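You operate a simulated robot arm through the tools that you are given. There is no shell and no other tool.

Carry out the task below with a simulated two-armed robot. There is one attempt and no reset: what you move stays moved.

JOB
Take the lid off the jar and lay it down on the top of the workbench.

Only the result counts: the job must be done as asked and must still hold three seconds after the hand-in. Knocking over, shifting, dropping, spilling or breaking anything else fails it. A push-on lid holds only when it is set on centred and level and pressed home; a screw cap is set on level and turned clockwise until tight.

ROBOT AND FRAMES
Two 7-joint arms with two-finger grippers on one trunk, on a base that moves. Base frame: it is fixed to the floor where the robot stands at the start and does not move with it; the origin is under the middle of the robot, x ahead of it, y to its left, z up. Lengths are in mm, angles in degrees, forces in N, time in s.
The left shoulder is at the start at [51, 175, 1177], the right one opposite. With the tool pointing down near the work surface each hand reaches from about 240 to 860 mm from the robot's upright axis, wherever it stands, measured 20 degrees to its own side. Places, roughly: jar [750, 2250, 750]. Payload 2.94 kg a hand.
The TCP of each hand is the grasp point between the finger pads, 30 mm short of the fingertips. In the tool frame z runs along the fingers and y along their closing line. The gripper opens to 138 mm; its body begins 109 mm behind the TCP.
Orientation is that of the tool frame in the base frame, as a unit quaternion [x, y, z, w]. With the fingers straight down and closing along the base's y, the tool's x points along the base's -x, its y along +y and its z along -z.

CONTROLS
- The arms move only by the tool play_rows. It takes "left_motion", "right_motion" or both (then of equal length, played together; a hand with none holds still); each is a list of rows, each a list of 7 numbers: the closure in counts, from 0 (fully open) to 255 (shut), then the shift along the base's x, y, z in cm, then the turn, a rotation vector about the base's x, y, z in degrees. In form: [[claw, tx, ty, tz, wx, wy, wz], ...]. A call has 1 to 20 rows; each row shifts and turns the commanded pose from where the row before left it. A row lasts 0.2 s, in which the tool goes at most 50 mm and 8.6 degrees; a call with a longer step from one row to the next is refused whole, and so is a gripper value outside its range. Where a pose cannot be reached the arm comes as near as it can. A force on the tool above 40 N (or 10 N above the force at the start of the call, whichever is more), or a blocked arm, ends the call early, and 0.2 s more pass. The fingers move at their own pace (about 45 mm/s each) and stop on an object; they squeeze with about 42 N. The grip force told is the motor's: it shows also when the fingers shut on nothing. Time passes only in rows, and 0.2 s behind the last, so rows that do not move let the fingers close. It gives the time, the measured TCP pose, the force on the tool (base axes), the opening and the grip force at its end, in the units of the frame above (readings bear some noise), with the torque about the TCP (base axes, N m) and any sound that the robot's microphone picked up.
- Cameras (640 x 400 px; columns grow to the right, rows downward): "scene" is now at [126.9, 14, 1654.2]; the picture's right is [0.15, -0.99, 0.00], its down [-0.73, -0.11, -0.68] and it looks along [0.67, 0.10, -0.73] (base axes); focal length 287 px, centre (320, 200). "left" rides on the left gripper at [71, -19, -146] in its tool frame; the picture's right is [0.26, 0.97, 0.00], its down [-0.85, 0.23, -0.48] and it looks along [-0.46, 0.12, 0.88] (tool axes); focal length 280 px, centre (320, 200). "right" rides on the right gripper at [71, 19, -146] in its tool frame; the picture's right is [-0.26, 0.97, 0.00], its down [-0.85, -0.23, -0.48] and it looks along [-0.46, -0.12, 0.88] (tool axes); focal length 280 px, centre (320, 200). There is no depth. A picture from a camera that has moved, and an enlarged one, comes with that camera's place and axes in the base frame and with its lens.
- capture(camera): a new picture of that camera. It takes no simulated time.
- raise_lower(by): moves the trunk up (or, below 0, down) by that many mm; the arms and the scene camera ride with it, the base frame stays. It gives what a move gives, with no picture.
- base_move(legs): drives the robot by 1 to 6 legs, each [ahead, turn to the left] in mm and degrees, along the robot's own axes; the way and the turn of a leg run together, so that a leg with both is an arc; at most 1500 mm and 180 degrees a leg. The arms and the cameras ride along, it lands a little off, and it stops where it bumps. It gives what a move gives.
- aim_head(pan, tilt): turns the head with the scene camera to pan (to the left, within 120 degrees either way) and tilt (down, from -29 to 69), counted from straight ahead of the robot (the tilt from the chest, where the trunk bows). It gives what a move gives.
- zoom(camera, box): a new picture of the part [left, top, right, bottom] of that camera's present view, enlarged. It takes no simulated time.
- finish_job(): hands the job in; it is judged then, once.

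Places have to be worked out from the pictures, the camera data and where the tool is seen. Open the grippers and draw the arms clear of the work before you hand the job in, unless the task says otherwise.

The tools are called after "Emit:" as a command line: name --argument value ..., lists and objects as JSON in quotes. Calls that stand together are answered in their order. play_rows: Moves the arms, as the interface text tells. Its arguments: {"type":"object","properties":{"left_motion":{"type":"array"},"right_motion":{"type":"array"}},"required":[]} The other tools are called the same way: raise_lower (by) moves the trunk up or down; base_move (legs) drives the base; aim_head (pan, tilt) turns the head that bears the scene camera; capture (camera) takes a picture; zoom (camera, box) takes an enlarged picture of a part of a camera's view; finish_job () hands the job in.

At the start:

```text
clock: 0.0
left_tool_pos: [632.3, 317.3, 1116.7]
left_orientation: [-0.001, 1.0, -0.001, 0.0]
left_ft_force: [-0.3, -0.5, 0.0]
left_torque: [-0.03, 0.02, 0.04]
left_gripper_width: 137.9
left_grip_force: 0.1
right_tool_pos: [542.0, -229.6, 1129.3]
right_orientation: [0.0, 1.0, 0.0, -0.002]
right_ft_force: [-0.6, 0.2, -0.3]
right_torque: [-0.01, -0.02, 0.01]
right_gripper_width: 138.0
right_grip_force: 0.1
trunk travel left (down, up): [-350.0, 384.0]
robot x, y, heading: [2.1, -0.9, 0.0]
head pan, tilt (commanded): [8.5, 47.2]
```

scene: 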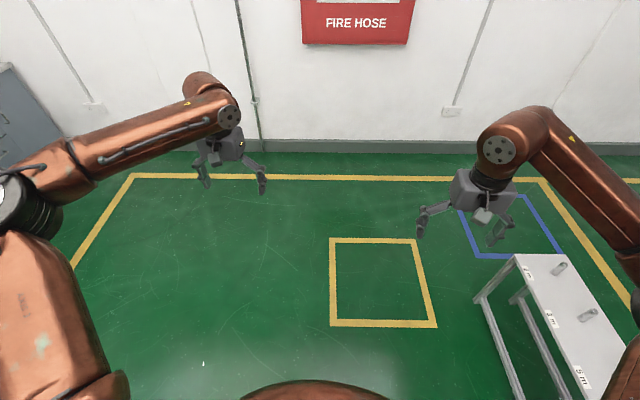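
right: 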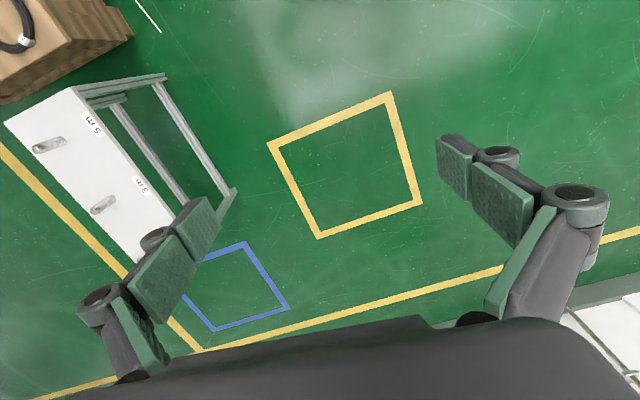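
left: 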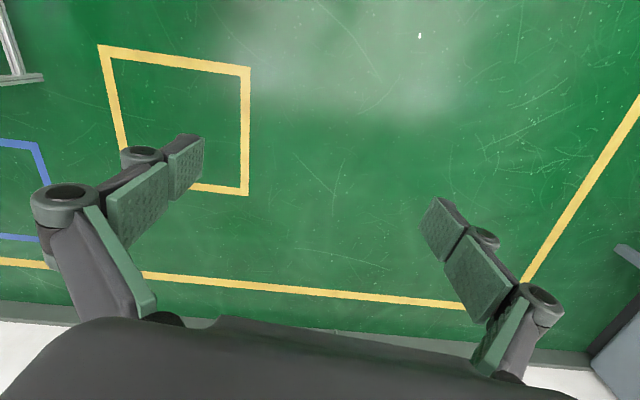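

The jar should be far to my left, at about [750, 2250, 750]. I turn the head that way first to see the workbench and what lies between.

Emit:
aim_head --pan 70 --tilt 25

```text
clock: 1.3
left_tool_pos: [632.3, 316.5, 1118.1]
left_orientation: [-0.001, 1.0, 0.0, -0.001]
left_ft_force: [0.7, -0.7, 0.7]
left_torque: [0.04, 0.0, 0.01]
left_gripper_width: 138.0
left_grip_force: 0.0
right_tool_pos: [542.1, -229.1, 1128.0]
right_orientation: [0.001, 1.0, 0.0, -0.001]
right_ft_force: [-0.8, 0.6, -0.3]
right_torque: [0.02, -0.02, 0.03]
right_gripper_width: 137.9
right_grip_force: 0.1
trunk travel left (down, up): [-350.0, 384.0]
robot x, y, heading: [-2.4, -2.9, -0.1]
head pan, tilt (commanded): [70.0, 25.0]
```

Head is turned; now I take a picture toward the bench.

Emit:
capture --camera "scene"

```text
taken
camera scene: at [79.8, 88.9, 1687.8], right [0.94, -0.34, 0.0], down [-0.15, -0.4, -0.91], along [0.31, 0.85, -0.42], focal length 287 px, centre (320, 200)
```

scene: 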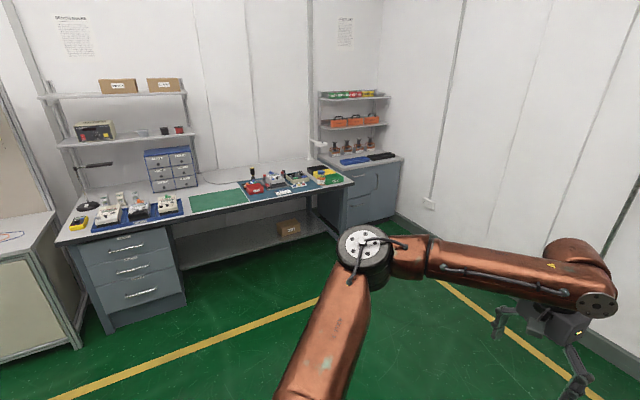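

The workbench stands against the +y wall. The jar's rough place projects near pixel (308,187), by the right part of the bench; I zoom in there.

Emit:
zoom --camera "scene" --box '[220, 140, 380, 240]'

Emit:
zoom --camera "scene" --box '[40, 140, 240, 265]'

```text
4.00 times, centred on (300, 190) of scene
camera zoom: at [79.8, 88.9, 1687.8], right [0.94, -0.34, 0.0], down [-0.15, -0.4, -0.91], along [0.31, 0.85, -0.42], focal length 1149 px, centre (400, 240)
```

zoom: 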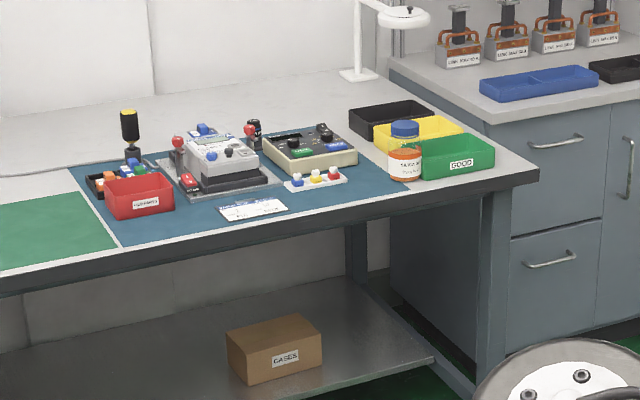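

```text
3.20 times, centred on (140, 202) of scene
camera zoom: at [79.8, 88.9, 1687.8], right [0.94, -0.34, 0.0], down [-0.15, -0.4, -0.91], along [0.31, 0.85, -0.42], focal length 919 px, centre (896, 192)
```

zoom: 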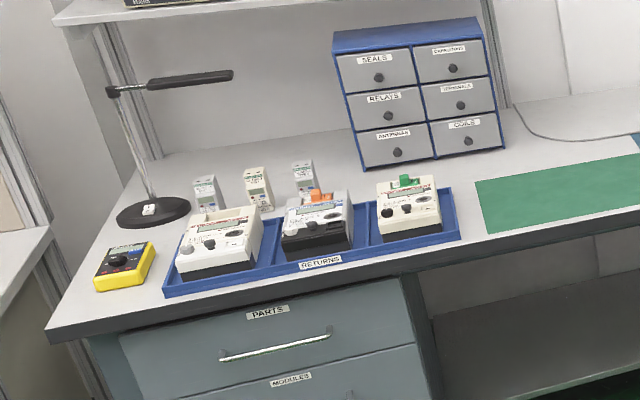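

The jar (orange body, blue lid) stands on the blue mat near the green bin, which I estimate at about [890, 2290], with the bench front edge near y≈2190. I turn toward it and drive about halfway before looking again.

Emit:
base_move --legs '[[0, 61], [900, 0]]'

Emit:
aim_head --pan 5 --tilt 35

Emit:
capture --camera "scene"

```text
clock: 8.8
left_tool_pos: [430.6, 1507.8, 1117.1]
left_orientation: [-0.522, 0.853, 0.0, 0.0]
left_ft_force: [0.5, -0.5, -0.7]
left_torque: [-0.05, 0.0, -0.02]
left_gripper_width: 138.1
left_grip_force: 0.1
right_tool_pos: [873.8, 1177.1, 1127.9]
right_orientation: [-0.521, 0.854, 0.0, 0.0]
right_ft_force: [0.5, 0.4, -0.6]
right_torque: [-0.03, 0.02, 0.0]
right_gripper_width: 137.8
right_grip_force: 0.0
trunk travel left (down, up): [-350.0, 384.0]
robot x, y, heading: [422.8, 801.9, 62.8]
head pan, tilt (commanded): [70.0, 25.0]
```

```text
clock: 10.1
left_tool_pos: [429.0, 1505.8, 1117.0]
left_orientation: [-0.523, 0.852, 0.0, 0.0]
left_ft_force: [0.0, 0.5, -0.7]
left_torque: [0.0, -0.01, 0.0]
left_gripper_width: 137.7
left_grip_force: 0.0
right_tool_pos: [873.1, 1177.3, 1129.1]
right_orientation: [-0.521, 0.853, 0.0, 0.0]
right_ft_force: [0.3, 0.2, -0.3]
right_torque: [-0.04, 0.0, 0.01]
right_gripper_width: 138.0
right_grip_force: 0.0
trunk travel left (down, up): [-350.0, 384.0]
robot x, y, heading: [427.0, 800.2, 62.8]
head pan, tilt (commanded): [5.0, 35.0]
```

```text
taken
camera scene: at [477.7, 925.8, 1672.1], right [0.93, -0.38, 0.0], down [-0.22, -0.53, -0.82], along [0.31, 0.76, -0.57], focal length 287 px, centre (320, 200)
```

scene: 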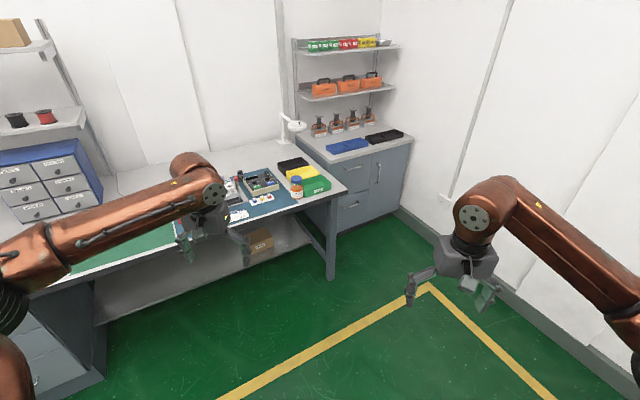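

Emit:
zoom --camera "scene" --box '[216, 130, 376, 230]'

```text
4.00 times, centred on (296, 180) of scene
camera zoom: at [477.7, 925.8, 1672.1], right [0.93, -0.38, 0.0], down [-0.22, -0.53, -0.82], along [0.31, 0.76, -0.57], focal length 1149 px, centre (416, 280)
```

zoom: 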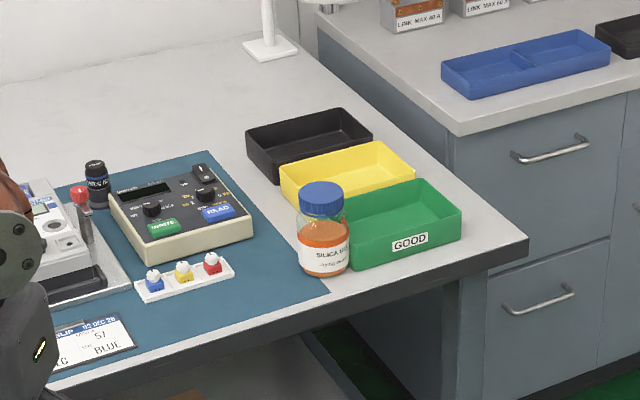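

The jar is a silica-gel jar with a ribbed blue cap, about 105 mm tall; triangulating puts the cap top near [848, 2165, 919], and the bench seems turned about 5°. I drive up so the jar is about 620 mm straight ahead, facing the bench squarely.

Emit:
base_move --legs '[[0, -5.4], [880, 0], [0, 37.6]]'

Emit:
aim_head --pan 0 --tilt 50

Emit:
capture --camera "scene"

Emit:
capture --camera "left"

Emit:
capture --camera "right"

```text
clock: 17.0
left_tool_pos: [522.0, 2140.8, 1117.5]
left_orientation: [0.738, -0.675, 0.0, 0.001]
left_ft_force: [0.6, 0.2, -0.2]
left_torque: [-0.02, -0.06, -0.02]
left_gripper_width: 138.1
left_grip_force: 0.0
right_tool_pos: [1074.3, 2099.9, 1128.2]
right_orientation: [0.738, -0.675, 0.0, 0.0]
right_ft_force: [0.4, 0.7, -1.0]
right_torque: [0.0, -0.05, 0.02]
right_gripper_width: 138.2
right_grip_force: 0.0
trunk travel left (down, up): [-350.0, 384.0]
robot x, y, heading: [893.1, 1540.8, 95.5]
head pan, tilt (commanded): [5.0, 35.0]
```

```text
clock: 17.8
left_tool_pos: [522.2, 2142.8, 1117.6]
left_orientation: [0.738, -0.675, 0.0, 0.0]
left_ft_force: [0.2, -0.1, 0.5]
left_torque: [0.02, -0.03, -0.04]
left_gripper_width: 138.0
left_grip_force: 0.0
right_tool_pos: [1074.3, 2100.4, 1128.3]
right_orientation: [0.738, -0.675, 0.0, 0.0]
right_ft_force: [-0.4, 0.9, 0.4]
right_torque: [-0.05, -0.01, 0.01]
right_gripper_width: 137.9
right_grip_force: 0.1
trunk travel left (down, up): [-350.0, 384.0]
robot x, y, heading: [892.2, 1537.1, 95.2]
head pan, tilt (commanded): [0.0, 50.0]
```

```text
taken
camera scene: at [882.2, 1666.1, 1650.4], right [1.0, 0.09, 0.0], down [0.07, -0.76, -0.64], along [-0.06, 0.64, -0.77], focal length 287 px, centre (320, 200)
```

scene: 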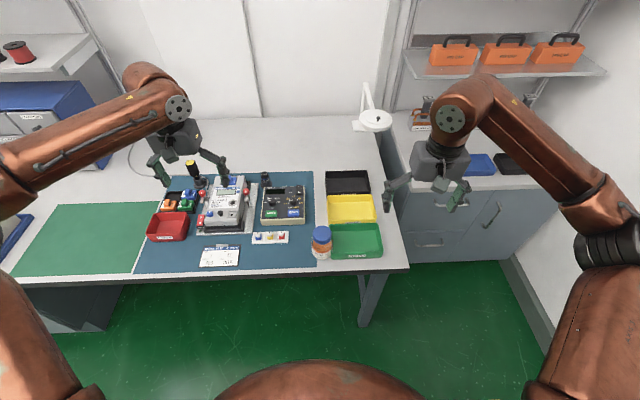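

```text
taken
camera left: at [547.6, 2073.4, 1262.8], right [-0.94, -0.35, 0.0], down [-0.3, 0.82, 0.48], along [-0.17, 0.45, -0.88], focal length 280 px, centre (320, 200)
```

left: 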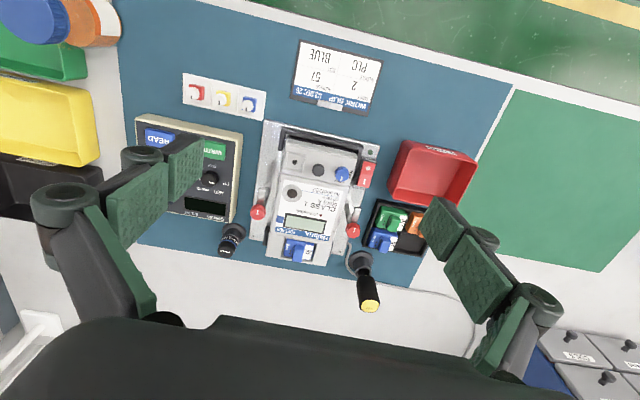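

```text
taken
camera right: at [1060.5, 2026.2, 1273.7], right [-0.98, 0.18, 0.0], down [0.15, 0.87, 0.47], along [0.08, 0.47, -0.88], focal length 280 px, centre (320, 200)
```

right: 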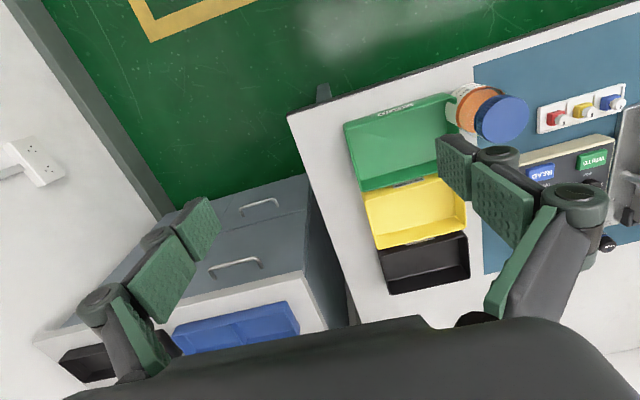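

The jar now lies ahead, close to the left side of the green bin. I zoom on it from the head and from the right hand camera to measure it and the gap to the bin.

Emit:
zoom --camera "scene" --box '[272, 205, 384, 275]'

Emit:
zoom --camera "right" --box '[400, 50, 560, 150]'

```text
5.71 times, centred on (328, 240) of scene
camera zoom: at [882.2, 1666.1, 1650.4], right [1.0, 0.09, 0.0], down [0.07, -0.76, -0.64], along [-0.06, 0.64, -0.77], focal length 1641 px, centre (274, -29)
```

zoom: 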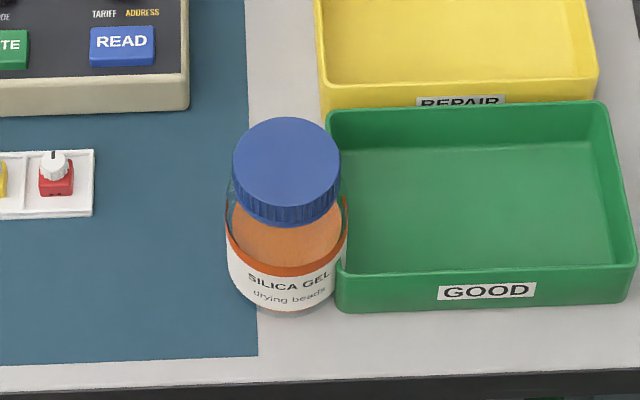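

```text
4.00 times, centred on (480, 100) of right
camera zoom: at [1060.5, 2026.2, 1273.7], right [-0.98, 0.18, 0.0], down [0.15, 0.87, 0.47], along [0.08, 0.47, -0.88], focal length 1122 px, centre (-320, 600)
```

zoom: 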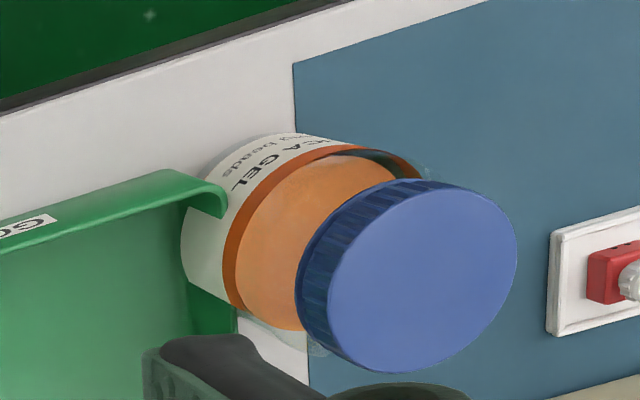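

The jar body is about 66 mm wide with its axis near [845, 2143], cap top near z=919, bench near z=805. The green bin touches its right side, so I plan to hold the body from the left, pitched down, with the left hand. I check how tall the gear left of the jar is before bringing the arm in.

Emit:
zoom --camera "scene" --box '[136, 165, 328, 285]'

Emit:
zoom --camera "left" --box '[0, 0, 480, 300]'

```text
3.33 times, centred on (232, 225) of scene
camera zoom: at [882.2, 1666.1, 1650.4], right [1.0, 0.09, 0.0], down [0.07, -0.76, -0.64], along [-0.06, 0.64, -0.77], focal length 957 px, centre (613, 117)
```

zoom: 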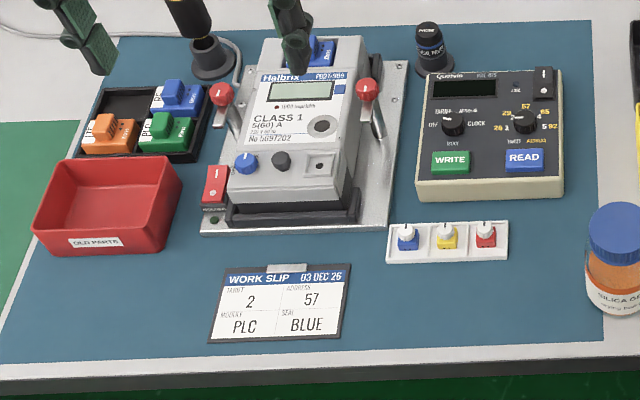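

```text
1.33 times, centred on (240, 150) of left
camera zoom: at [547.6, 2073.4, 1262.8], right [-0.94, -0.35, 0.0], down [-0.3, 0.82, 0.48], along [-0.17, 0.45, -0.88], focal length 374 px, centre (427, 267)
```

zoom: 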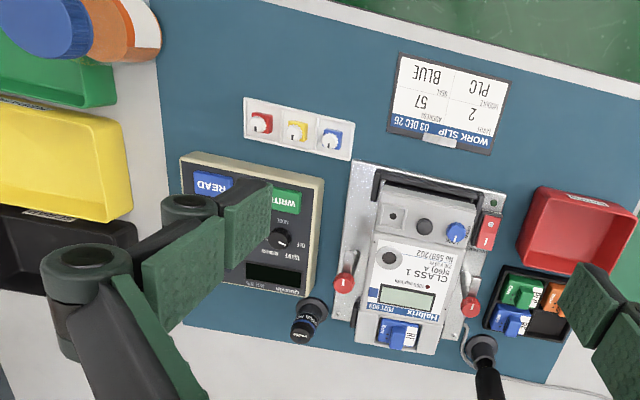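

All gear left of the jar stays below about z=890, so a pitched left hand will pass well over it. I swing the left hand so that it points along the bench toward the jar, pitched 30° down, stopping well short and above.

Emit:
play_rows --left_motion '[[0, 0.9, 0, -0.2, 0, 0, 8.18], [0, 0.9, 0, -0.2, 0, 0, 8.18], [0, 0.9, 0, -0.2, 0, 0, 8.18], [0, 0.9, 0, -0.2, 0, 0, 8.18], [0, 0.9, 0, -0.2, 0, 0, 8.18], [0, 0.9, 0, -0.2, 0, 0, 8.18], [0, 0.9, 0, -0.2, 0, 0, 8.18], [0, 0.9, 0, -0.2, 0, 0, 8.18], [0, 0.9, 0, -0.2, 0, 0, 8.18], [0, 0.9, 0, -0.2, 0, 0, 8.18], [0, 0.9, 0, -0.2, 0, 0, 8.18], [0, 0.97, -0.15, -1.4, 0.66, -7.47, 0], [0, 0.97, -0.15, -1.4, 0.66, -7.47, 0], [0, 0.97, -0.15, -1.4, 0.66, -7.47, 0], [0, 0.97, -0.15, -1.4, 0.66, -7.47, 0], [0, 0.97, -0.15, -1.4, 0.66, -7.47, 0], [0, 0.97, -0.15, -1.4, 0.66, -7.47, 0], [0, 0.97, -0.15, -1.4, 0.66, -7.47, 0], [0, 0.97, -0.15, -1.4, 0.66, -7.47, 0]]'

Emit:
capture --camera "scene"

Emit:
capture --camera "left"

```text
clock: 21.8
left_tool_pos: [698.2, 2130.7, 983.8]
left_orientation: [0.864, 0.039, 0.501, -0.023]
left_ft_force: [-0.2, -0.4, 0.0]
left_torque: [0.02, 0.04, 0.01]
left_gripper_width: 138.0
left_grip_force: 0.0
right_tool_pos: [1073.7, 2099.8, 1128.2]
right_orientation: [0.738, -0.675, 0.002, 0.001]
right_ft_force: [-0.6, -0.7, 0.1]
right_torque: [0.0, -0.01, -0.02]
right_gripper_width: 138.0
right_grip_force: 0.0
trunk travel left (down, up): [-350.0, 384.0]
robot x, y, heading: [890.8, 1540.1, 95.2]
head pan, tilt (commanded): [0.0, 50.0]
```

```text
taken
camera scene: at [881.4, 1666.5, 1650.3], right [1.0, 0.09, 0.0], down [0.07, -0.76, -0.64], along [-0.06, 0.64, -0.77], focal length 287 px, centre (320, 200)
```

scene: 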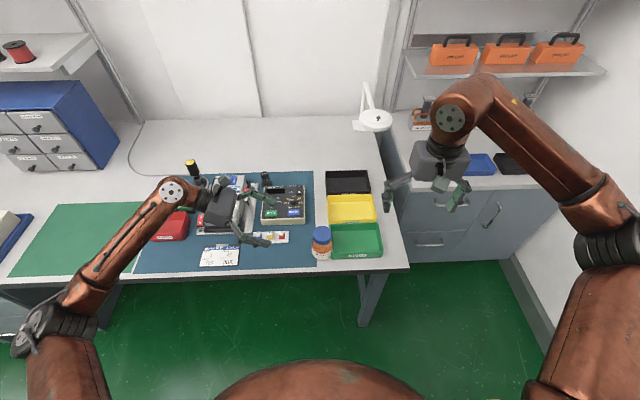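

```text
taken
camera left: at [605.6, 2141.8, 1117.4], right [0.22, -0.95, 0.23], down [-0.81, -0.3, -0.5], along [0.54, -0.08, -0.84], focal length 280 px, centre (320, 200)
```

left: 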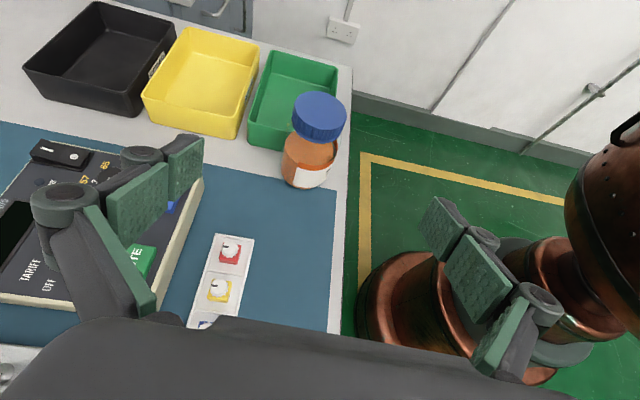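

The left hand is posed as planned, and its camera sees the jar well. I zoom there to refine the jar's place, its neck and cap heights and the bin's height.

Emit:
zoom --camera "left" --box '[232, 40, 392, 200]'

```text
2.50 times, centred on (312, 120) of left
camera zoom: at [605.6, 2141.8, 1117.4], right [0.22, -0.95, 0.23], down [-0.81, -0.3, -0.5], along [0.54, -0.08, -0.84], focal length 701 px, centre (340, 400)
```

zoom: 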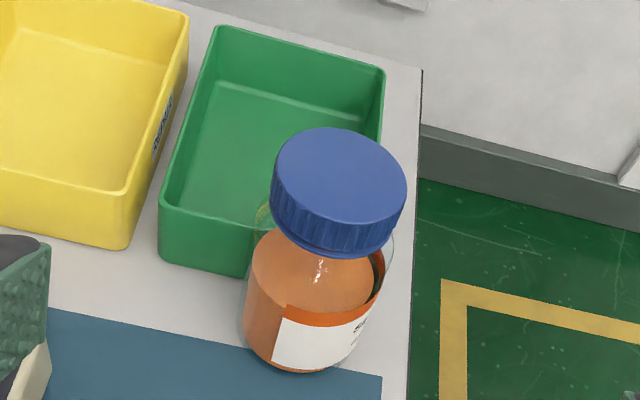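

Refined: jar axis ≈ [843.5, 2145], cap from z≈899 to 914.5 with about 56 mm diameter, body ≈ 68 mm, bench z≈801, bin top z≈850. I swing the left hand 15° more so its fingers will miss the bin on both sides, half close it to about 100 mm and go to a pre-approach point 130 mm short of the grip.

Emit:
play_rows --left_motion '[[65, 0.85, -0.98, -2.17, 0, 0, 4.93], [65, 0.85, -0.98, -2.17, 0, 0, 4.93], [65, 0.84, -0.97, -2.17, 0, 0, 4.94], [65, 0, 0, 0, 0, 0, 0], [65, 0, 0, 0, 0, 0, 0]]'

Emit:
capture --camera "left"

Emit:
capture --camera "scene"

```text
clock: 23.0
left_tool_pos: [723.2, 2097.5, 918.0]
left_orientation: [0.853, 0.149, 0.492, -0.086]
left_ft_force: [0.2, 0.7, 0.3]
left_torque: [-0.03, -0.02, 0.0]
left_gripper_width: 102.9
left_grip_force: 0.1
right_tool_pos: [1074.2, 2098.9, 1128.2]
right_orientation: [0.738, -0.675, 0.0, 0.0]
right_ft_force: [0.6, 0.8, 0.1]
right_torque: [-0.01, -0.01, 0.01]
right_gripper_width: 138.1
right_grip_force: 0.1
trunk travel left (down, up): [-350.0, 384.0]
robot x, y, heading: [894.3, 1543.2, 95.2]
head pan, tilt (commanded): [0.0, 50.0]
```

```text
taken
camera left: at [631.9, 2086.5, 1051.1], right [0.45, -0.86, 0.23], down [-0.71, -0.5, -0.5], along [0.54, 0.06, -0.84], focal length 280 px, centre (320, 200)
```

left: 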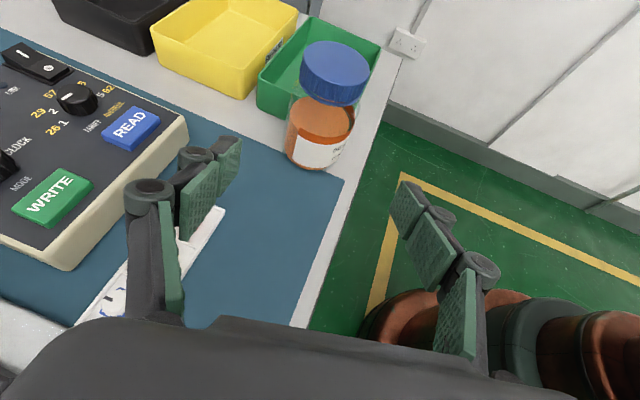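

```text
taken
camera scene: at [881.8, 1665.7, 1650.4], right [1.0, 0.09, 0.0], down [0.07, -0.76, -0.64], along [-0.06, 0.64, -0.77], focal length 287 px, centre (320, 200)
```

scene: 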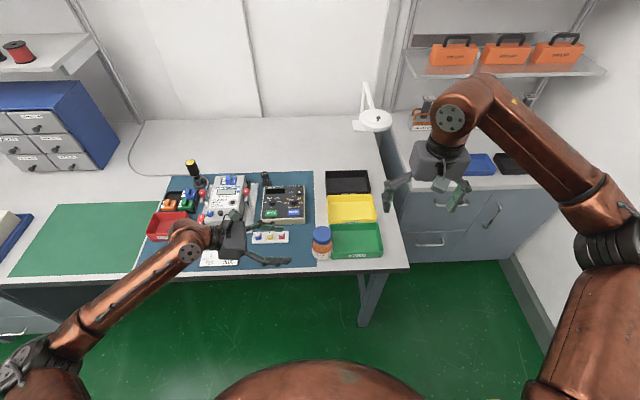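

The tool axis should meet the jar at column 320 of the left view, and the jar body seems centred there. I zoom to verify the centring before advancing.

Emit:
zoom --camera "left" --box '[240, 30, 400, 180]'

```text
2.67 times, centred on (320, 105) of left
camera zoom: at [631.9, 2086.5, 1051.1], right [0.45, -0.86, 0.23], down [-0.71, -0.5, -0.5], along [0.54, 0.06, -0.84], focal length 748 px, centre (320, 453)
```

zoom: 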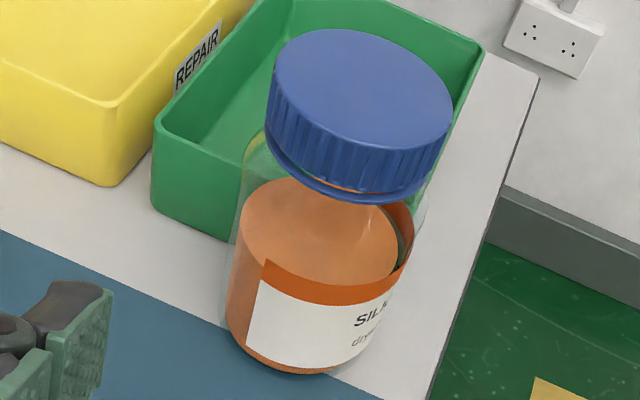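

The cap centre matches my estimate; the body midline may be a couple of mm off to the camera's right. I advance 60 mm along the tool axis, still short of the jar, and check again.

Emit:
play_rows --left_motion '[[65, 1.63, 0.69, -1.0, 0, 0, 0], [65, 1.63, 0.69, -1.0, 0, 0, 0], [65, 1.63, 0.69, -1.0, 0, 0, 0], [65, 0, 0, 0, 0, 0, 0]]'

Emit:
capture --camera "left"

Emit:
zoom --camera "scene" --box '[232, 200, 392, 300]'

```text
clock: 24.0
left_tool_pos: [771.5, 2118.5, 888.8]
left_orientation: [0.853, 0.15, 0.492, -0.086]
left_ft_force: [0.6, 0.6, -0.5]
left_torque: [-0.03, 0.0, -0.01]
left_gripper_width: 102.9
left_grip_force: 0.1
right_tool_pos: [1072.2, 2099.2, 1128.4]
right_orientation: [0.738, -0.675, -0.001, 0.0]
right_ft_force: [-0.5, 0.2, -0.1]
right_torque: [-0.01, -0.04, 0.0]
right_gripper_width: 138.2
right_grip_force: 0.0
trunk travel left (down, up): [-350.0, 384.0]
robot x, y, heading: [891.9, 1536.9, 94.9]
head pan, tilt (commanded): [0.0, 50.0]
```

```text
taken
camera left: at [680.6, 2108.0, 1022.4], right [0.45, -0.86, 0.23], down [-0.71, -0.5, -0.5], along [0.54, 0.06, -0.84], focal length 280 px, centre (320, 200)
```

left: 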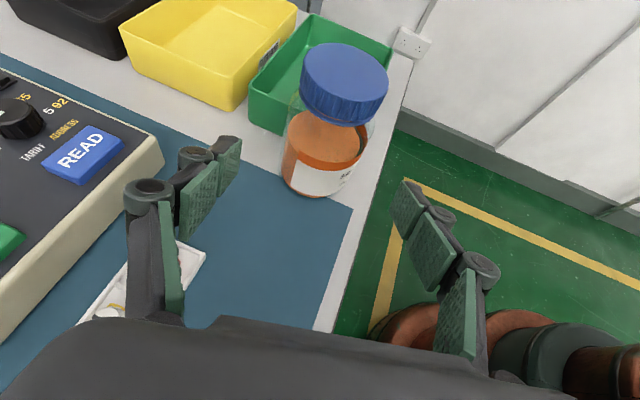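

```text
4.00 times, centred on (312, 250) of scene
camera zoom: at [881.5, 1665.7, 1650.4], right [1.0, 0.09, 0.0], down [0.07, -0.76, -0.64], along [-0.06, 0.64, -0.77], focal length 1149 px, centre (352, 0)
```

zoom: 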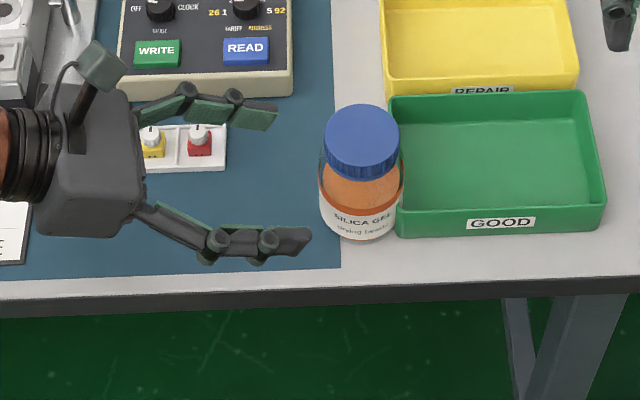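

The gripper is heading straight at the jar. I zoom in on the left view to measure the centring between the fingers more finely.

Emit:
zoom --camera "left" --box '[216, 80, 424, 210]'

```text
3.08 times, centred on (320, 145) of left
camera zoom: at [680.6, 2108.0, 1022.4], right [0.45, -0.86, 0.23], down [-0.71, -0.5, -0.5], along [0.54, 0.06, -0.84], focal length 863 px, centre (320, 369)
```

zoom: 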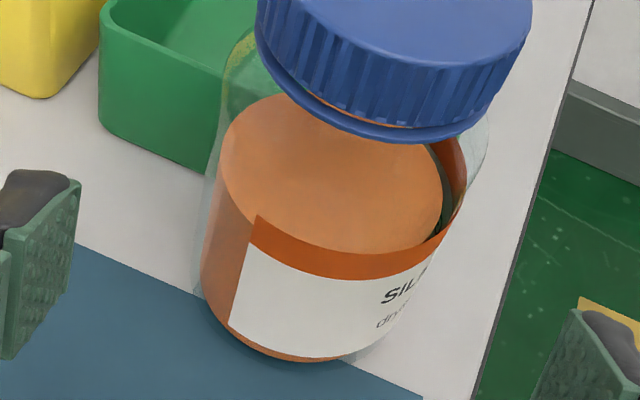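

The jar seems about 2 mm toward the camera's right of the tool axis. I advance the remaining 71 mm with that small correction; the fingers are 103 mm apart around the 66 mm body.

Emit:
play_rows --left_motion '[[65, 1.17, 0.39, -0.7, 0, 0, 0], [65, 1.17, 0.39, -0.7, 0, 0, 0], [65, 1.17, 0.39, -0.7, 0, 0, 0], [65, 1.17, 0.39, -0.7, 0, 0, 0], [65, 1.17, 0.39, -0.7, 0, 0, 0], [65, 0, 0, 0, 0, 0, 0]]'

Emit:
capture --camera "left"

Emit:
zoom --camera "scene" --box '[264, 210, 376, 280]'

```text
clock: 25.4
left_tool_pos: [830.3, 2140.7, 852.8]
left_orientation: [0.853, 0.149, 0.492, -0.085]
left_ft_force: [0.6, -0.2, 0.3]
left_torque: [-0.03, 0.01, -0.02]
left_gripper_width: 102.8
left_grip_force: 0.1
right_tool_pos: [1072.9, 2100.1, 1128.5]
right_orientation: [0.738, -0.675, 0.0, 0.0]
right_ft_force: [0.9, -1.3, -0.3]
right_torque: [0.03, 0.01, 0.0]
right_gripper_width: 138.2
right_grip_force: 0.0
trunk travel left (down, up): [-350.0, 384.0]
robot x, y, heading: [891.3, 1537.4, 95.1]
head pan, tilt (commanded): [0.0, 50.0]
```

```text
taken
camera left: at [738.9, 2128.3, 986.6], right [0.45, -0.86, 0.23], down [-0.71, -0.5, -0.5], along [0.54, 0.06, -0.84], focal length 280 px, centre (320, 200)
```

left: 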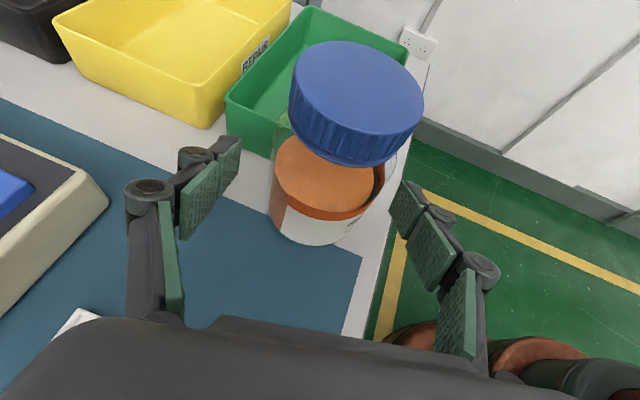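

```text
5.71 times, centred on (320, 245) of scene
camera zoom: at [881.8, 1665.9, 1650.4], right [1.0, 0.09, 0.0], down [0.07, -0.76, -0.64], along [-0.06, 0.64, -0.77], focal length 1641 px, centre (320, -57)
```

zoom: 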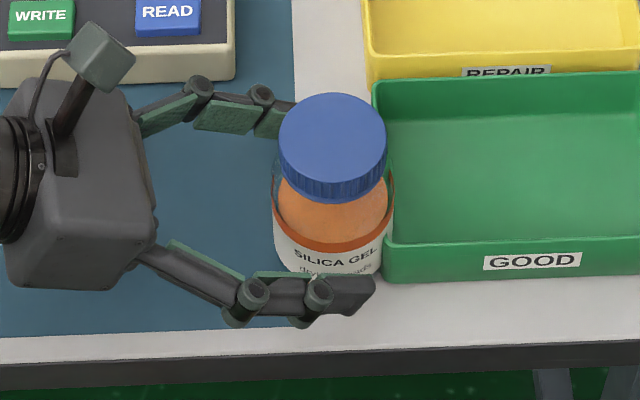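

The fingers straddle the jar without contact. I zoom once more to compare both gaps before closing.

Emit:
zoom --camera "left" --box '[200, 110, 440, 260]'

```text
2.67 times, centred on (320, 185) of left
camera zoom: at [738.9, 2128.3, 986.6], right [0.45, -0.86, 0.23], down [-0.71, -0.5, -0.5], along [0.54, 0.06, -0.84], focal length 748 px, centre (320, 240)
```

zoom: 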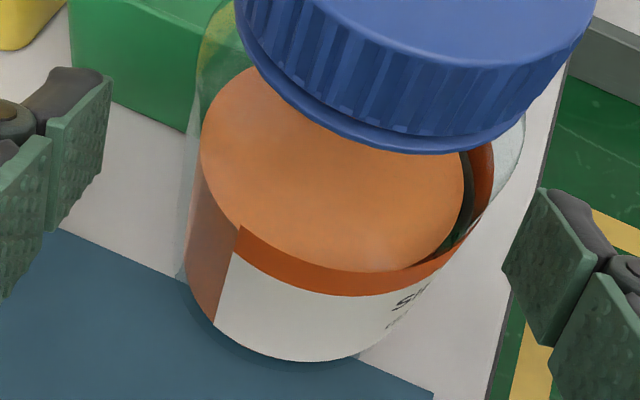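

By projection of the silhouette the jar is about 2.5 mm toward the front of the finger mid-plane. I shift the left hand by that and verify.

Emit:
play_rows --left_motion '[[65, 0.09, -0.24, 0, 0, 0, 0], [65, 0, 0, 0, 0, 0, 0], [65, 0, 0, 0, 0, 0, 0]]'

Emit:
zoom --camera "left" --box '[200, 110, 440, 260]'

```text
clock: 26.2
left_tool_pos: [831.8, 2137.1, 853.0]
left_orientation: [0.853, 0.15, 0.492, -0.086]
left_ft_force: [0.3, 0.1, -0.6]
left_torque: [-0.01, -0.01, -0.02]
left_gripper_width: 102.8
left_grip_force: 0.1
right_tool_pos: [1073.5, 2099.4, 1127.4]
right_orientation: [0.738, -0.674, 0.0, -0.001]
right_ft_force: [-0.6, 0.0, 0.0]
right_torque: [0.03, 0.0, -0.01]
right_gripper_width: 137.9
right_grip_force: 0.0
trunk travel left (down, up): [-350.0, 384.0]
robot x, y, heading: [893.0, 1540.7, 95.0]
head pan, tilt (commanded): [0.0, 50.0]
```

```text
2.67 times, centred on (320, 185) of left
camera zoom: at [740.0, 2126.0, 986.8], right [0.45, -0.86, 0.23], down [-0.71, -0.5, -0.5], along [0.54, 0.06, -0.84], focal length 748 px, centre (320, 240)
```

zoom: 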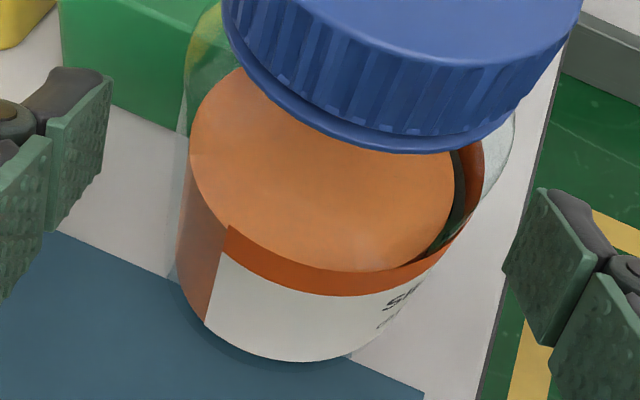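

Centred now. I close first to about 74 mm to see both gaps evenly small before the real squeeze.

Emit:
play_rows --left_motion '[[116, 0, 0, 0, 0, 0, 0], [116, 0, 0, 0, 0, 0, 0], [116, 0, 0, 0, 0, 0, 0]]'

Emit:
zoom --camera "left" --box '[200, 110, 440, 260]'

Emit:
zoom --camera "scene" --box '[264, 210, 376, 280]'

```text
clock: 27.0
left_tool_pos: [831.5, 2137.7, 852.8]
left_orientation: [0.853, 0.151, 0.491, -0.087]
left_ft_force: [1.1, -0.7, -0.7]
left_torque: [0.0, -0.03, 0.0]
left_gripper_width: 75.2
left_grip_force: 0.1
right_tool_pos: [1072.9, 2099.6, 1128.1]
right_orientation: [0.738, -0.675, 0.0, 0.0]
right_ft_force: [0.1, -1.5, 0.6]
right_torque: [0.01, 0.0, 0.0]
right_gripper_width: 137.9
right_grip_force: 0.1
trunk travel left (down, up): [-350.0, 384.0]
robot x, y, heading: [895.6, 1540.5, 94.9]
head pan, tilt (commanded): [0.0, 50.0]
```

```text
2.67 times, centred on (320, 185) of left
camera zoom: at [740.0, 2126.0, 986.8], right [0.45, -0.86, 0.23], down [-0.71, -0.5, -0.5], along [0.54, 0.06, -0.84], focal length 748 px, centre (320, 240)
```

zoom: 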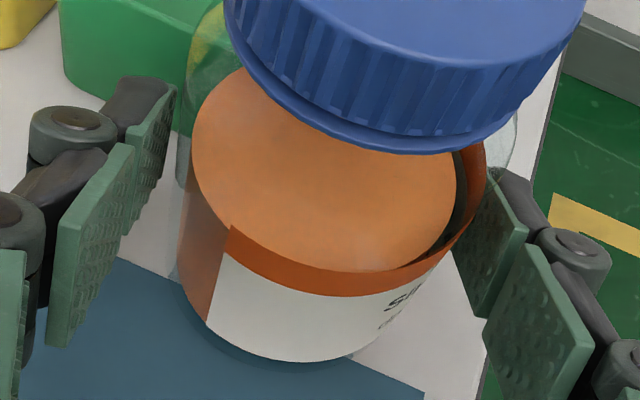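

```text
5.71 times, centred on (320, 245) of scene
camera zoom: at [882.1, 1666.0, 1650.4], right [1.0, 0.09, 0.0], down [0.07, -0.76, -0.64], along [-0.06, 0.64, -0.77], focal length 1641 px, centre (320, -57)
```

zoom: 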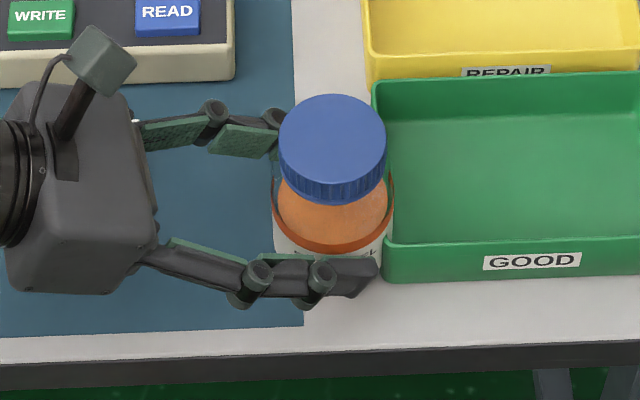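

Gaps look even, but the front fingertip ends near the bin's corner, so I back off 4 mm along the approach for margin, then squeeze the jar body.

Emit:
play_rows --left_motion '[[116, -0.38, -0.14, 0, 0, 0, 0], [116, 0, 0, 0, 0, 0, 0], [130, 0, 0, 0, 0, 0, 0], [140, 0, 0, 0, 0, 0, 0], [160, 0, 0, 0, 0, 0, 0], [200, 0, 0, 0, 0, 0, 0], [255, 0, 0, 0, 0, 0, 0], [255, 0, 0, 0, 0, 0, 0]]'

Emit:
zoom --camera "left" --box '[200, 110, 440, 260]'

Emit:
zoom --camera "scene" --box '[264, 210, 376, 280]'

```text
clock: 28.8
left_tool_pos: [827.3, 2136.7, 853.2]
left_orientation: [0.853, 0.15, 0.492, -0.085]
left_ft_force: [16.5, 21.5, -5.4]
left_torque: [3.99, -2.81, 3.47]
left_gripper_width: 65.3
left_grip_force: 42.5
right_tool_pos: [1073.6, 2098.9, 1128.2]
right_orientation: [0.738, -0.675, 0.001, 0.0]
right_ft_force: [0.5, -0.8, 0.8]
right_torque: [0.03, -0.01, 0.02]
right_gripper_width: 138.1
right_grip_force: 0.1
trunk travel left (down, up): [-350.0, 384.0]
robot x, y, heading: [892.0, 1539.5, 95.1]
head pan, tilt (commanded): [0.0, 50.0]
```

```text
2.67 times, centred on (320, 185) of left
camera zoom: at [736.2, 2124.5, 986.7], right [0.45, -0.86, 0.23], down [-0.71, -0.5, -0.5], along [0.54, 0.06, -0.84], focal length 748 px, centre (320, 240)
```

zoom: 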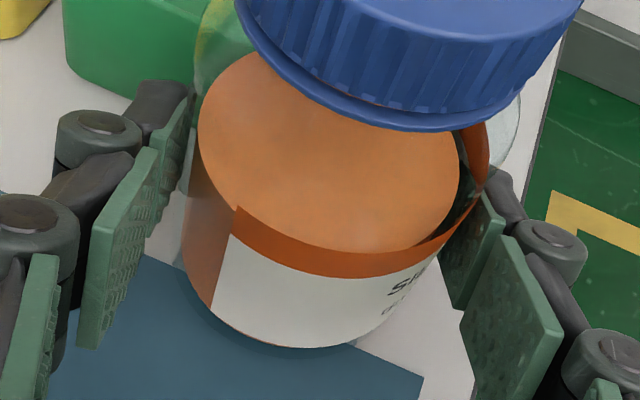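

```text
5.71 times, centred on (320, 245) of scene
camera zoom: at [882.4, 1666.4, 1650.3], right [1.0, 0.09, 0.0], down [0.07, -0.76, -0.64], along [-0.06, 0.64, -0.77], focal length 1641 px, centre (320, -57)
```

zoom: 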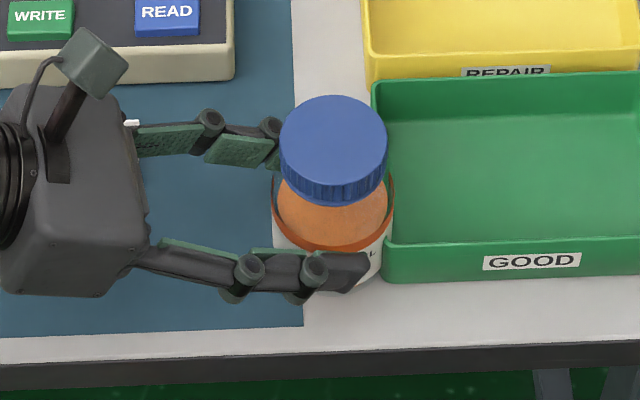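

The grip shows 42 N on a 65 mm body, but a net side force of about 27 N appeared on the tool. I wait a moment to see whether it is a transient.

Emit:
play_rows --left_motion '[[255, 0, 0, 0, 0, 0, 0], [255, 0, 0, 0, 0, 0, 0], [255, 0, 0, 0, 0, 0, 0]]'

Emit:
zoom --camera "right" --box '[400, 50, 560, 150]'

```text
clock: 29.6
left_tool_pos: [829.1, 2136.1, 851.8]
left_orientation: [0.853, 0.151, 0.492, -0.086]
left_ft_force: [63.2, 23.8, -47.0]
left_torque: [-0.56, -1.56, 2.49]
left_gripper_width: 65.5
left_grip_force: 39.7
right_tool_pos: [1074.9, 2100.8, 1129.5]
right_orientation: [0.738, -0.675, 0.0, 0.001]
right_ft_force: [-0.9, 0.2, 0.1]
right_torque: [0.01, -0.06, 0.02]
right_gripper_width: 137.8
right_grip_force: 0.0
trunk travel left (down, up): [-350.0, 384.0]
robot x, y, heading: [889.9, 1538.2, 95.0]
head pan, tilt (commanded): [0.0, 50.0]
```

```text
4.00 times, centred on (480, 100) of right
camera zoom: at [1061.1, 2026.2, 1273.6], right [-0.98, 0.18, 0.0], down [0.16, 0.87, 0.47], along [0.08, 0.47, -0.88], focal length 1122 px, centre (-320, 600)
```

zoom: 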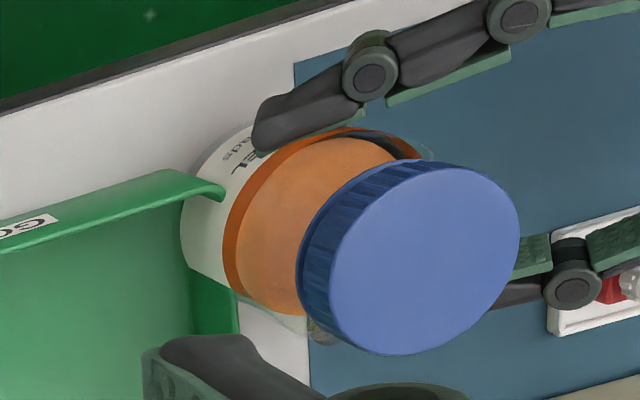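

The axial force has grown to about 80 N along the tool axis although nothing was commanded. The picture shows the jar has not visibly moved relative to the bin. I take one short reading to see the trend before deciding to relax the grip.

Emit:
play_rows --left_motion '[[255, 0, 0, 0, 0, 0, 0]]'

Emit:
capture --camera "scene"

```text
clock: 30.0
left_tool_pos: [827.9, 2135.5, 852.7]
left_orientation: [0.854, 0.149, 0.492, -0.085]
left_ft_force: [13.7, 23.8, -28.8]
left_torque: [0.23, 3.42, 6.28]
left_gripper_width: 65.4
left_grip_force: 40.0
right_tool_pos: [1073.5, 2100.4, 1127.8]
right_orientation: [0.737, -0.676, 0.0, 0.001]
right_ft_force: [-0.9, -0.1, -0.7]
right_torque: [0.01, -0.09, 0.0]
right_gripper_width: 138.1
right_grip_force: 0.1
trunk travel left (down, up): [-350.0, 384.0]
robot x, y, heading: [889.7, 1542.3, 95.0]
head pan, tilt (commanded): [0.0, 50.0]
```

```text
taken
camera scene: at [883.3, 1666.8, 1650.2], right [1.0, 0.09, 0.0], down [0.07, -0.76, -0.64], along [-0.06, 0.64, -0.77], focal length 287 px, centre (320, 200)
```

scene: 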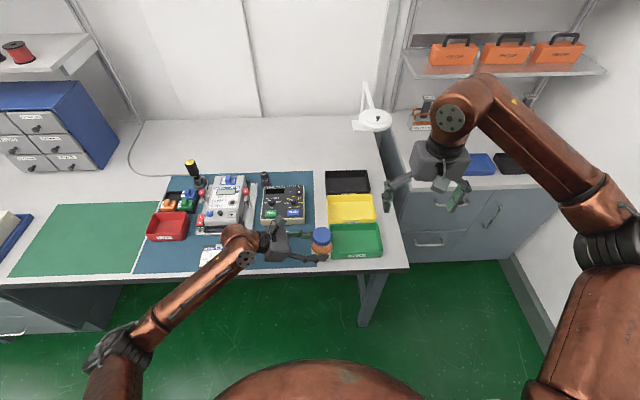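

The readings jump around, as if the full squeeze makes the grasp chatter. I ease the command to a closure just below the jar's width for a gentler, quieter hold.

Emit:
play_rows --left_motion '[[145, 0, 0, 0, 0, 0, 0], [145, 0, 0, 0, 0, 0, 0], [145, 0, 0, 0, 0, 0, 0]]'

```text
clock: 30.8
left_tool_pos: [827.0, 2134.5, 854.9]
left_orientation: [0.854, 0.149, 0.491, -0.086]
left_ft_force: [3.2, -7.6, -1.2]
left_torque: [0.17, 0.0, 0.36]
left_gripper_width: 66.2
left_grip_force: 7.9
right_tool_pos: [1073.0, 2099.7, 1128.0]
right_orientation: [0.738, -0.675, -0.001, 0.0]
right_ft_force: [0.0, -0.1, 0.4]
right_torque: [0.02, -0.02, 0.01]
right_gripper_width: 137.9
right_grip_force: 0.0
trunk travel left (down, up): [-350.0, 384.0]
robot x, y, heading: [895.4, 1538.6, 95.2]
head pan, tilt (commanded): [0.0, 50.0]
```

The hold is now quiet with an 8 N grip. I try a middle setting for more holding torque without the chatter.

Emit:
play_rows --left_motion '[[160, 0, 0, 0, 0, 0, 0], [160, 0, 0, 0, 0, 0, 0], [160, 0, 0, 0, 0, 0, 0], [160, 0, 0, 0, 0, 0, 0]]'

```text
clock: 31.8
left_tool_pos: [828.4, 2134.3, 852.9]
left_orientation: [0.854, 0.148, 0.492, -0.085]
left_ft_force: [6.7, -11.8, -4.6]
left_torque: [0.65, 0.0, 1.19]
left_gripper_width: 66.1
left_grip_force: 10.5
right_tool_pos: [1074.8, 2098.9, 1130.0]
right_orientation: [0.738, -0.675, -0.001, 0.0]
right_ft_force: [-0.1, 0.5, 0.6]
right_torque: [-0.01, -0.03, 0.01]
right_gripper_width: 137.7
right_grip_force: 0.1
trunk travel left (down, up): [-350.0, 384.0]
robot x, y, heading: [888.8, 1540.8, 95.0]
head pan, tilt (commanded): [0.0, 50.0]
```

The front finger presses about 13 N more than the rear one, so the hand is still slightly off centre. I ease to a light hold and shift the hand 1.5 mm toward the front.

Emit:
play_rows --left_motion '[[140, 0, 0, 0, 0, 0, 0], [140, 0.05, -0.14, 0, 0, 0, 0], [145, 0, 0, 0, 0, 0, 0], [145, 0, 0, 0, 0, 0, 0]]'

```text
clock: 32.8
left_tool_pos: [828.0, 2133.3, 854.7]
left_orientation: [0.853, 0.149, 0.492, -0.087]
left_ft_force: [5.1, -6.3, -1.4]
left_torque: [0.0, -0.01, 0.11]
left_gripper_width: 66.1
left_grip_force: 4.9
right_tool_pos: [1074.0, 2099.1, 1129.7]
right_orientation: [0.738, -0.675, 0.001, 0.0]
right_ft_force: [-0.2, 0.1, 0.2]
right_torque: [0.0, -0.02, 0.03]
right_gripper_width: 137.9
right_grip_force: 0.1
trunk travel left (down, up): [-350.0, 384.0]
robot x, y, heading: [891.3, 1536.5, 95.6]
head pan, tilt (commanded): [0.0, 50.0]
```

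Still about 7 N from the front side; I shift 2 mm more toward the front under the light hold.

Emit:
play_rows --left_motion '[[140, 0.07, -0.19, 0, 0, 0, 0], [140, 0, 0, 0, 0, 0, 0], [145, 0, 0, 0, 0, 0, 0], [145, 0, 0, 0, 0, 0, 0]]'

Emit:
zoom --camera "left" --box '[200, 110, 440, 260]'

Emit:
zoom --camera "scene" --box '[264, 210, 376, 280]'

```text
clock: 33.8
left_tool_pos: [829.8, 2132.6, 853.5]
left_orientation: [0.853, 0.15, 0.492, -0.086]
left_ft_force: [0.4, -0.8, -0.9]
left_torque: [0.16, -0.02, 0.24]
left_gripper_width: 66.2
left_grip_force: 7.2
right_tool_pos: [1074.7, 2100.1, 1127.8]
right_orientation: [0.738, -0.675, 0.0, 0.001]
right_ft_force: [-0.7, -0.7, -0.4]
right_torque: [-0.04, 0.01, 0.05]
right_gripper_width: 137.8
right_grip_force: 0.1
trunk travel left (down, up): [-350.0, 384.0]
robot x, y, heading: [893.2, 1543.8, 95.1]
head pan, tilt (commanded): [0.0, 50.0]
```

```text
2.67 times, centred on (320, 185) of left
camera zoom: at [738.0, 2121.6, 987.4], right [0.45, -0.86, 0.23], down [-0.71, -0.5, -0.5], along [0.54, 0.06, -0.84], focal length 748 px, centre (320, 240)
```

zoom: 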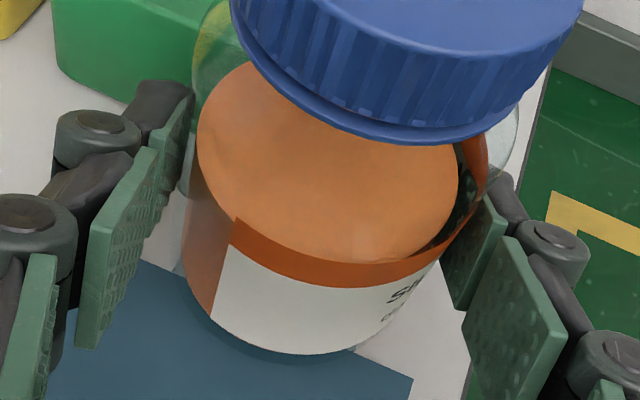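

```text
5.71 times, centred on (320, 245) of scene
camera zoom: at [882.7, 1666.0, 1650.4], right [1.0, 0.09, 0.0], down [0.07, -0.76, -0.64], along [-0.06, 0.64, -0.77], focal length 1641 px, centre (320, -57)
```

zoom: 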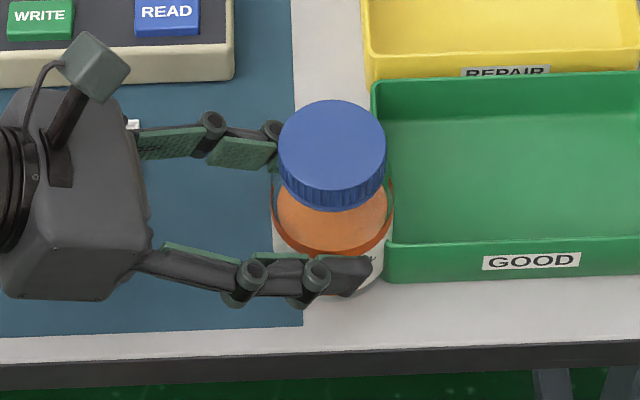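

The hold is now balanced (net force below 1 N), and the jar only shifted about 4 mm with the hand; the bin is untouched. Now I bring the right hand above the cap, near [844, 2139], turned −60° to leave wrist travel for unscrewing.

Emit:
play_rows --right_motion '[[90, -2.3, 0.39, -0.8, 0, 0, -6], [90, -2.3, 0.39, -0.8, 0, 0, -6], [90, -2.3, 0.39, -0.8, 0, 0, -6], [90, -2.3, 0.39, -0.8, 0, 0, -6], [90, -2.3, 0.39, -0.8, 0, 0, -6], [90, -2.3, 0.39, -0.8, 0, 0, -6], [90, -2.3, 0.39, -0.8, 0, 0, -6], [90, -2.3, 0.39, -0.8, 0, 0, -6], [90, -2.3, 0.39, -0.8, 0, 0, -6], [90, -2.3, 0.39, -0.8, 0, 0, -6], [90, 0, 0, 0, 0, 0, 0]]'

Emit:
capture --camera "right"

Emit:
capture --camera "scene"

```text
clock: 36.2
left_tool_pos: [830.8, 2132.2, 854.5]
left_orientation: [0.853, 0.15, 0.492, -0.087]
left_ft_force: [2.1, -20.2, 16.2]
left_torque: [-1.64, -2.77, -2.51]
left_gripper_width: 66.7
left_grip_force: 5.9
right_tool_pos: [844.7, 2139.3, 1047.7]
right_orientation: [-0.301, 0.954, 0.0, 0.001]
right_ft_force: [0.3, -0.4, -0.9]
right_torque: [0.03, 0.06, 0.01]
right_gripper_width: 89.2
right_grip_force: 0.1
trunk travel left (down, up): [-350.0, 384.0]
robot x, y, heading: [895.4, 1541.0, 95.4]
head pan, tilt (commanded): [0.0, 50.0]
```

```text
taken
camera right: at [774.9, 2112.1, 1192.9], right [-0.34, 0.94, 0.0], down [0.83, 0.3, 0.48], along [0.45, 0.16, -0.88], focal length 280 px, centre (320, 200)
```

right: 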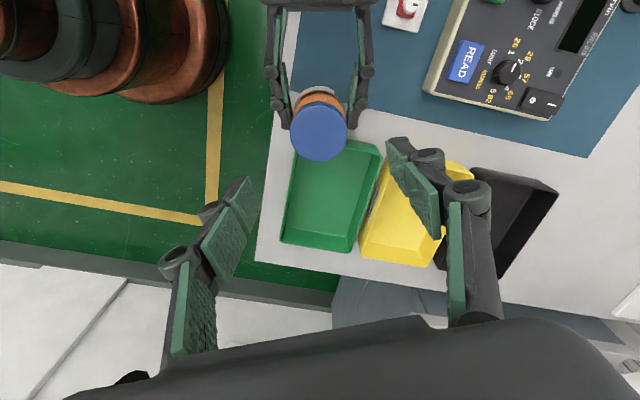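

```text
taken
camera scene: at [882.8, 1665.0, 1650.5], right [1.0, 0.09, 0.0], down [0.07, -0.76, -0.64], along [-0.06, 0.64, -0.77], focal length 287 px, centre (320, 200)
```

scene: 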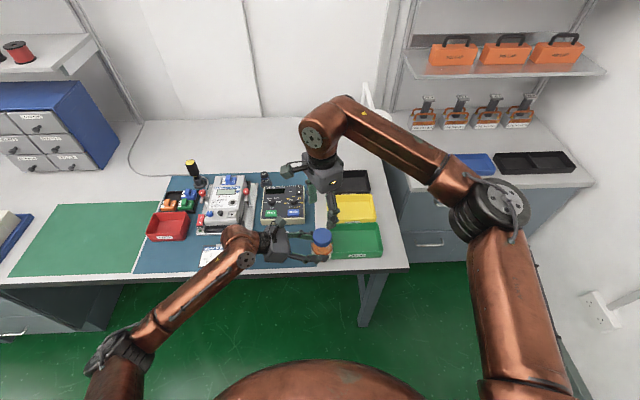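

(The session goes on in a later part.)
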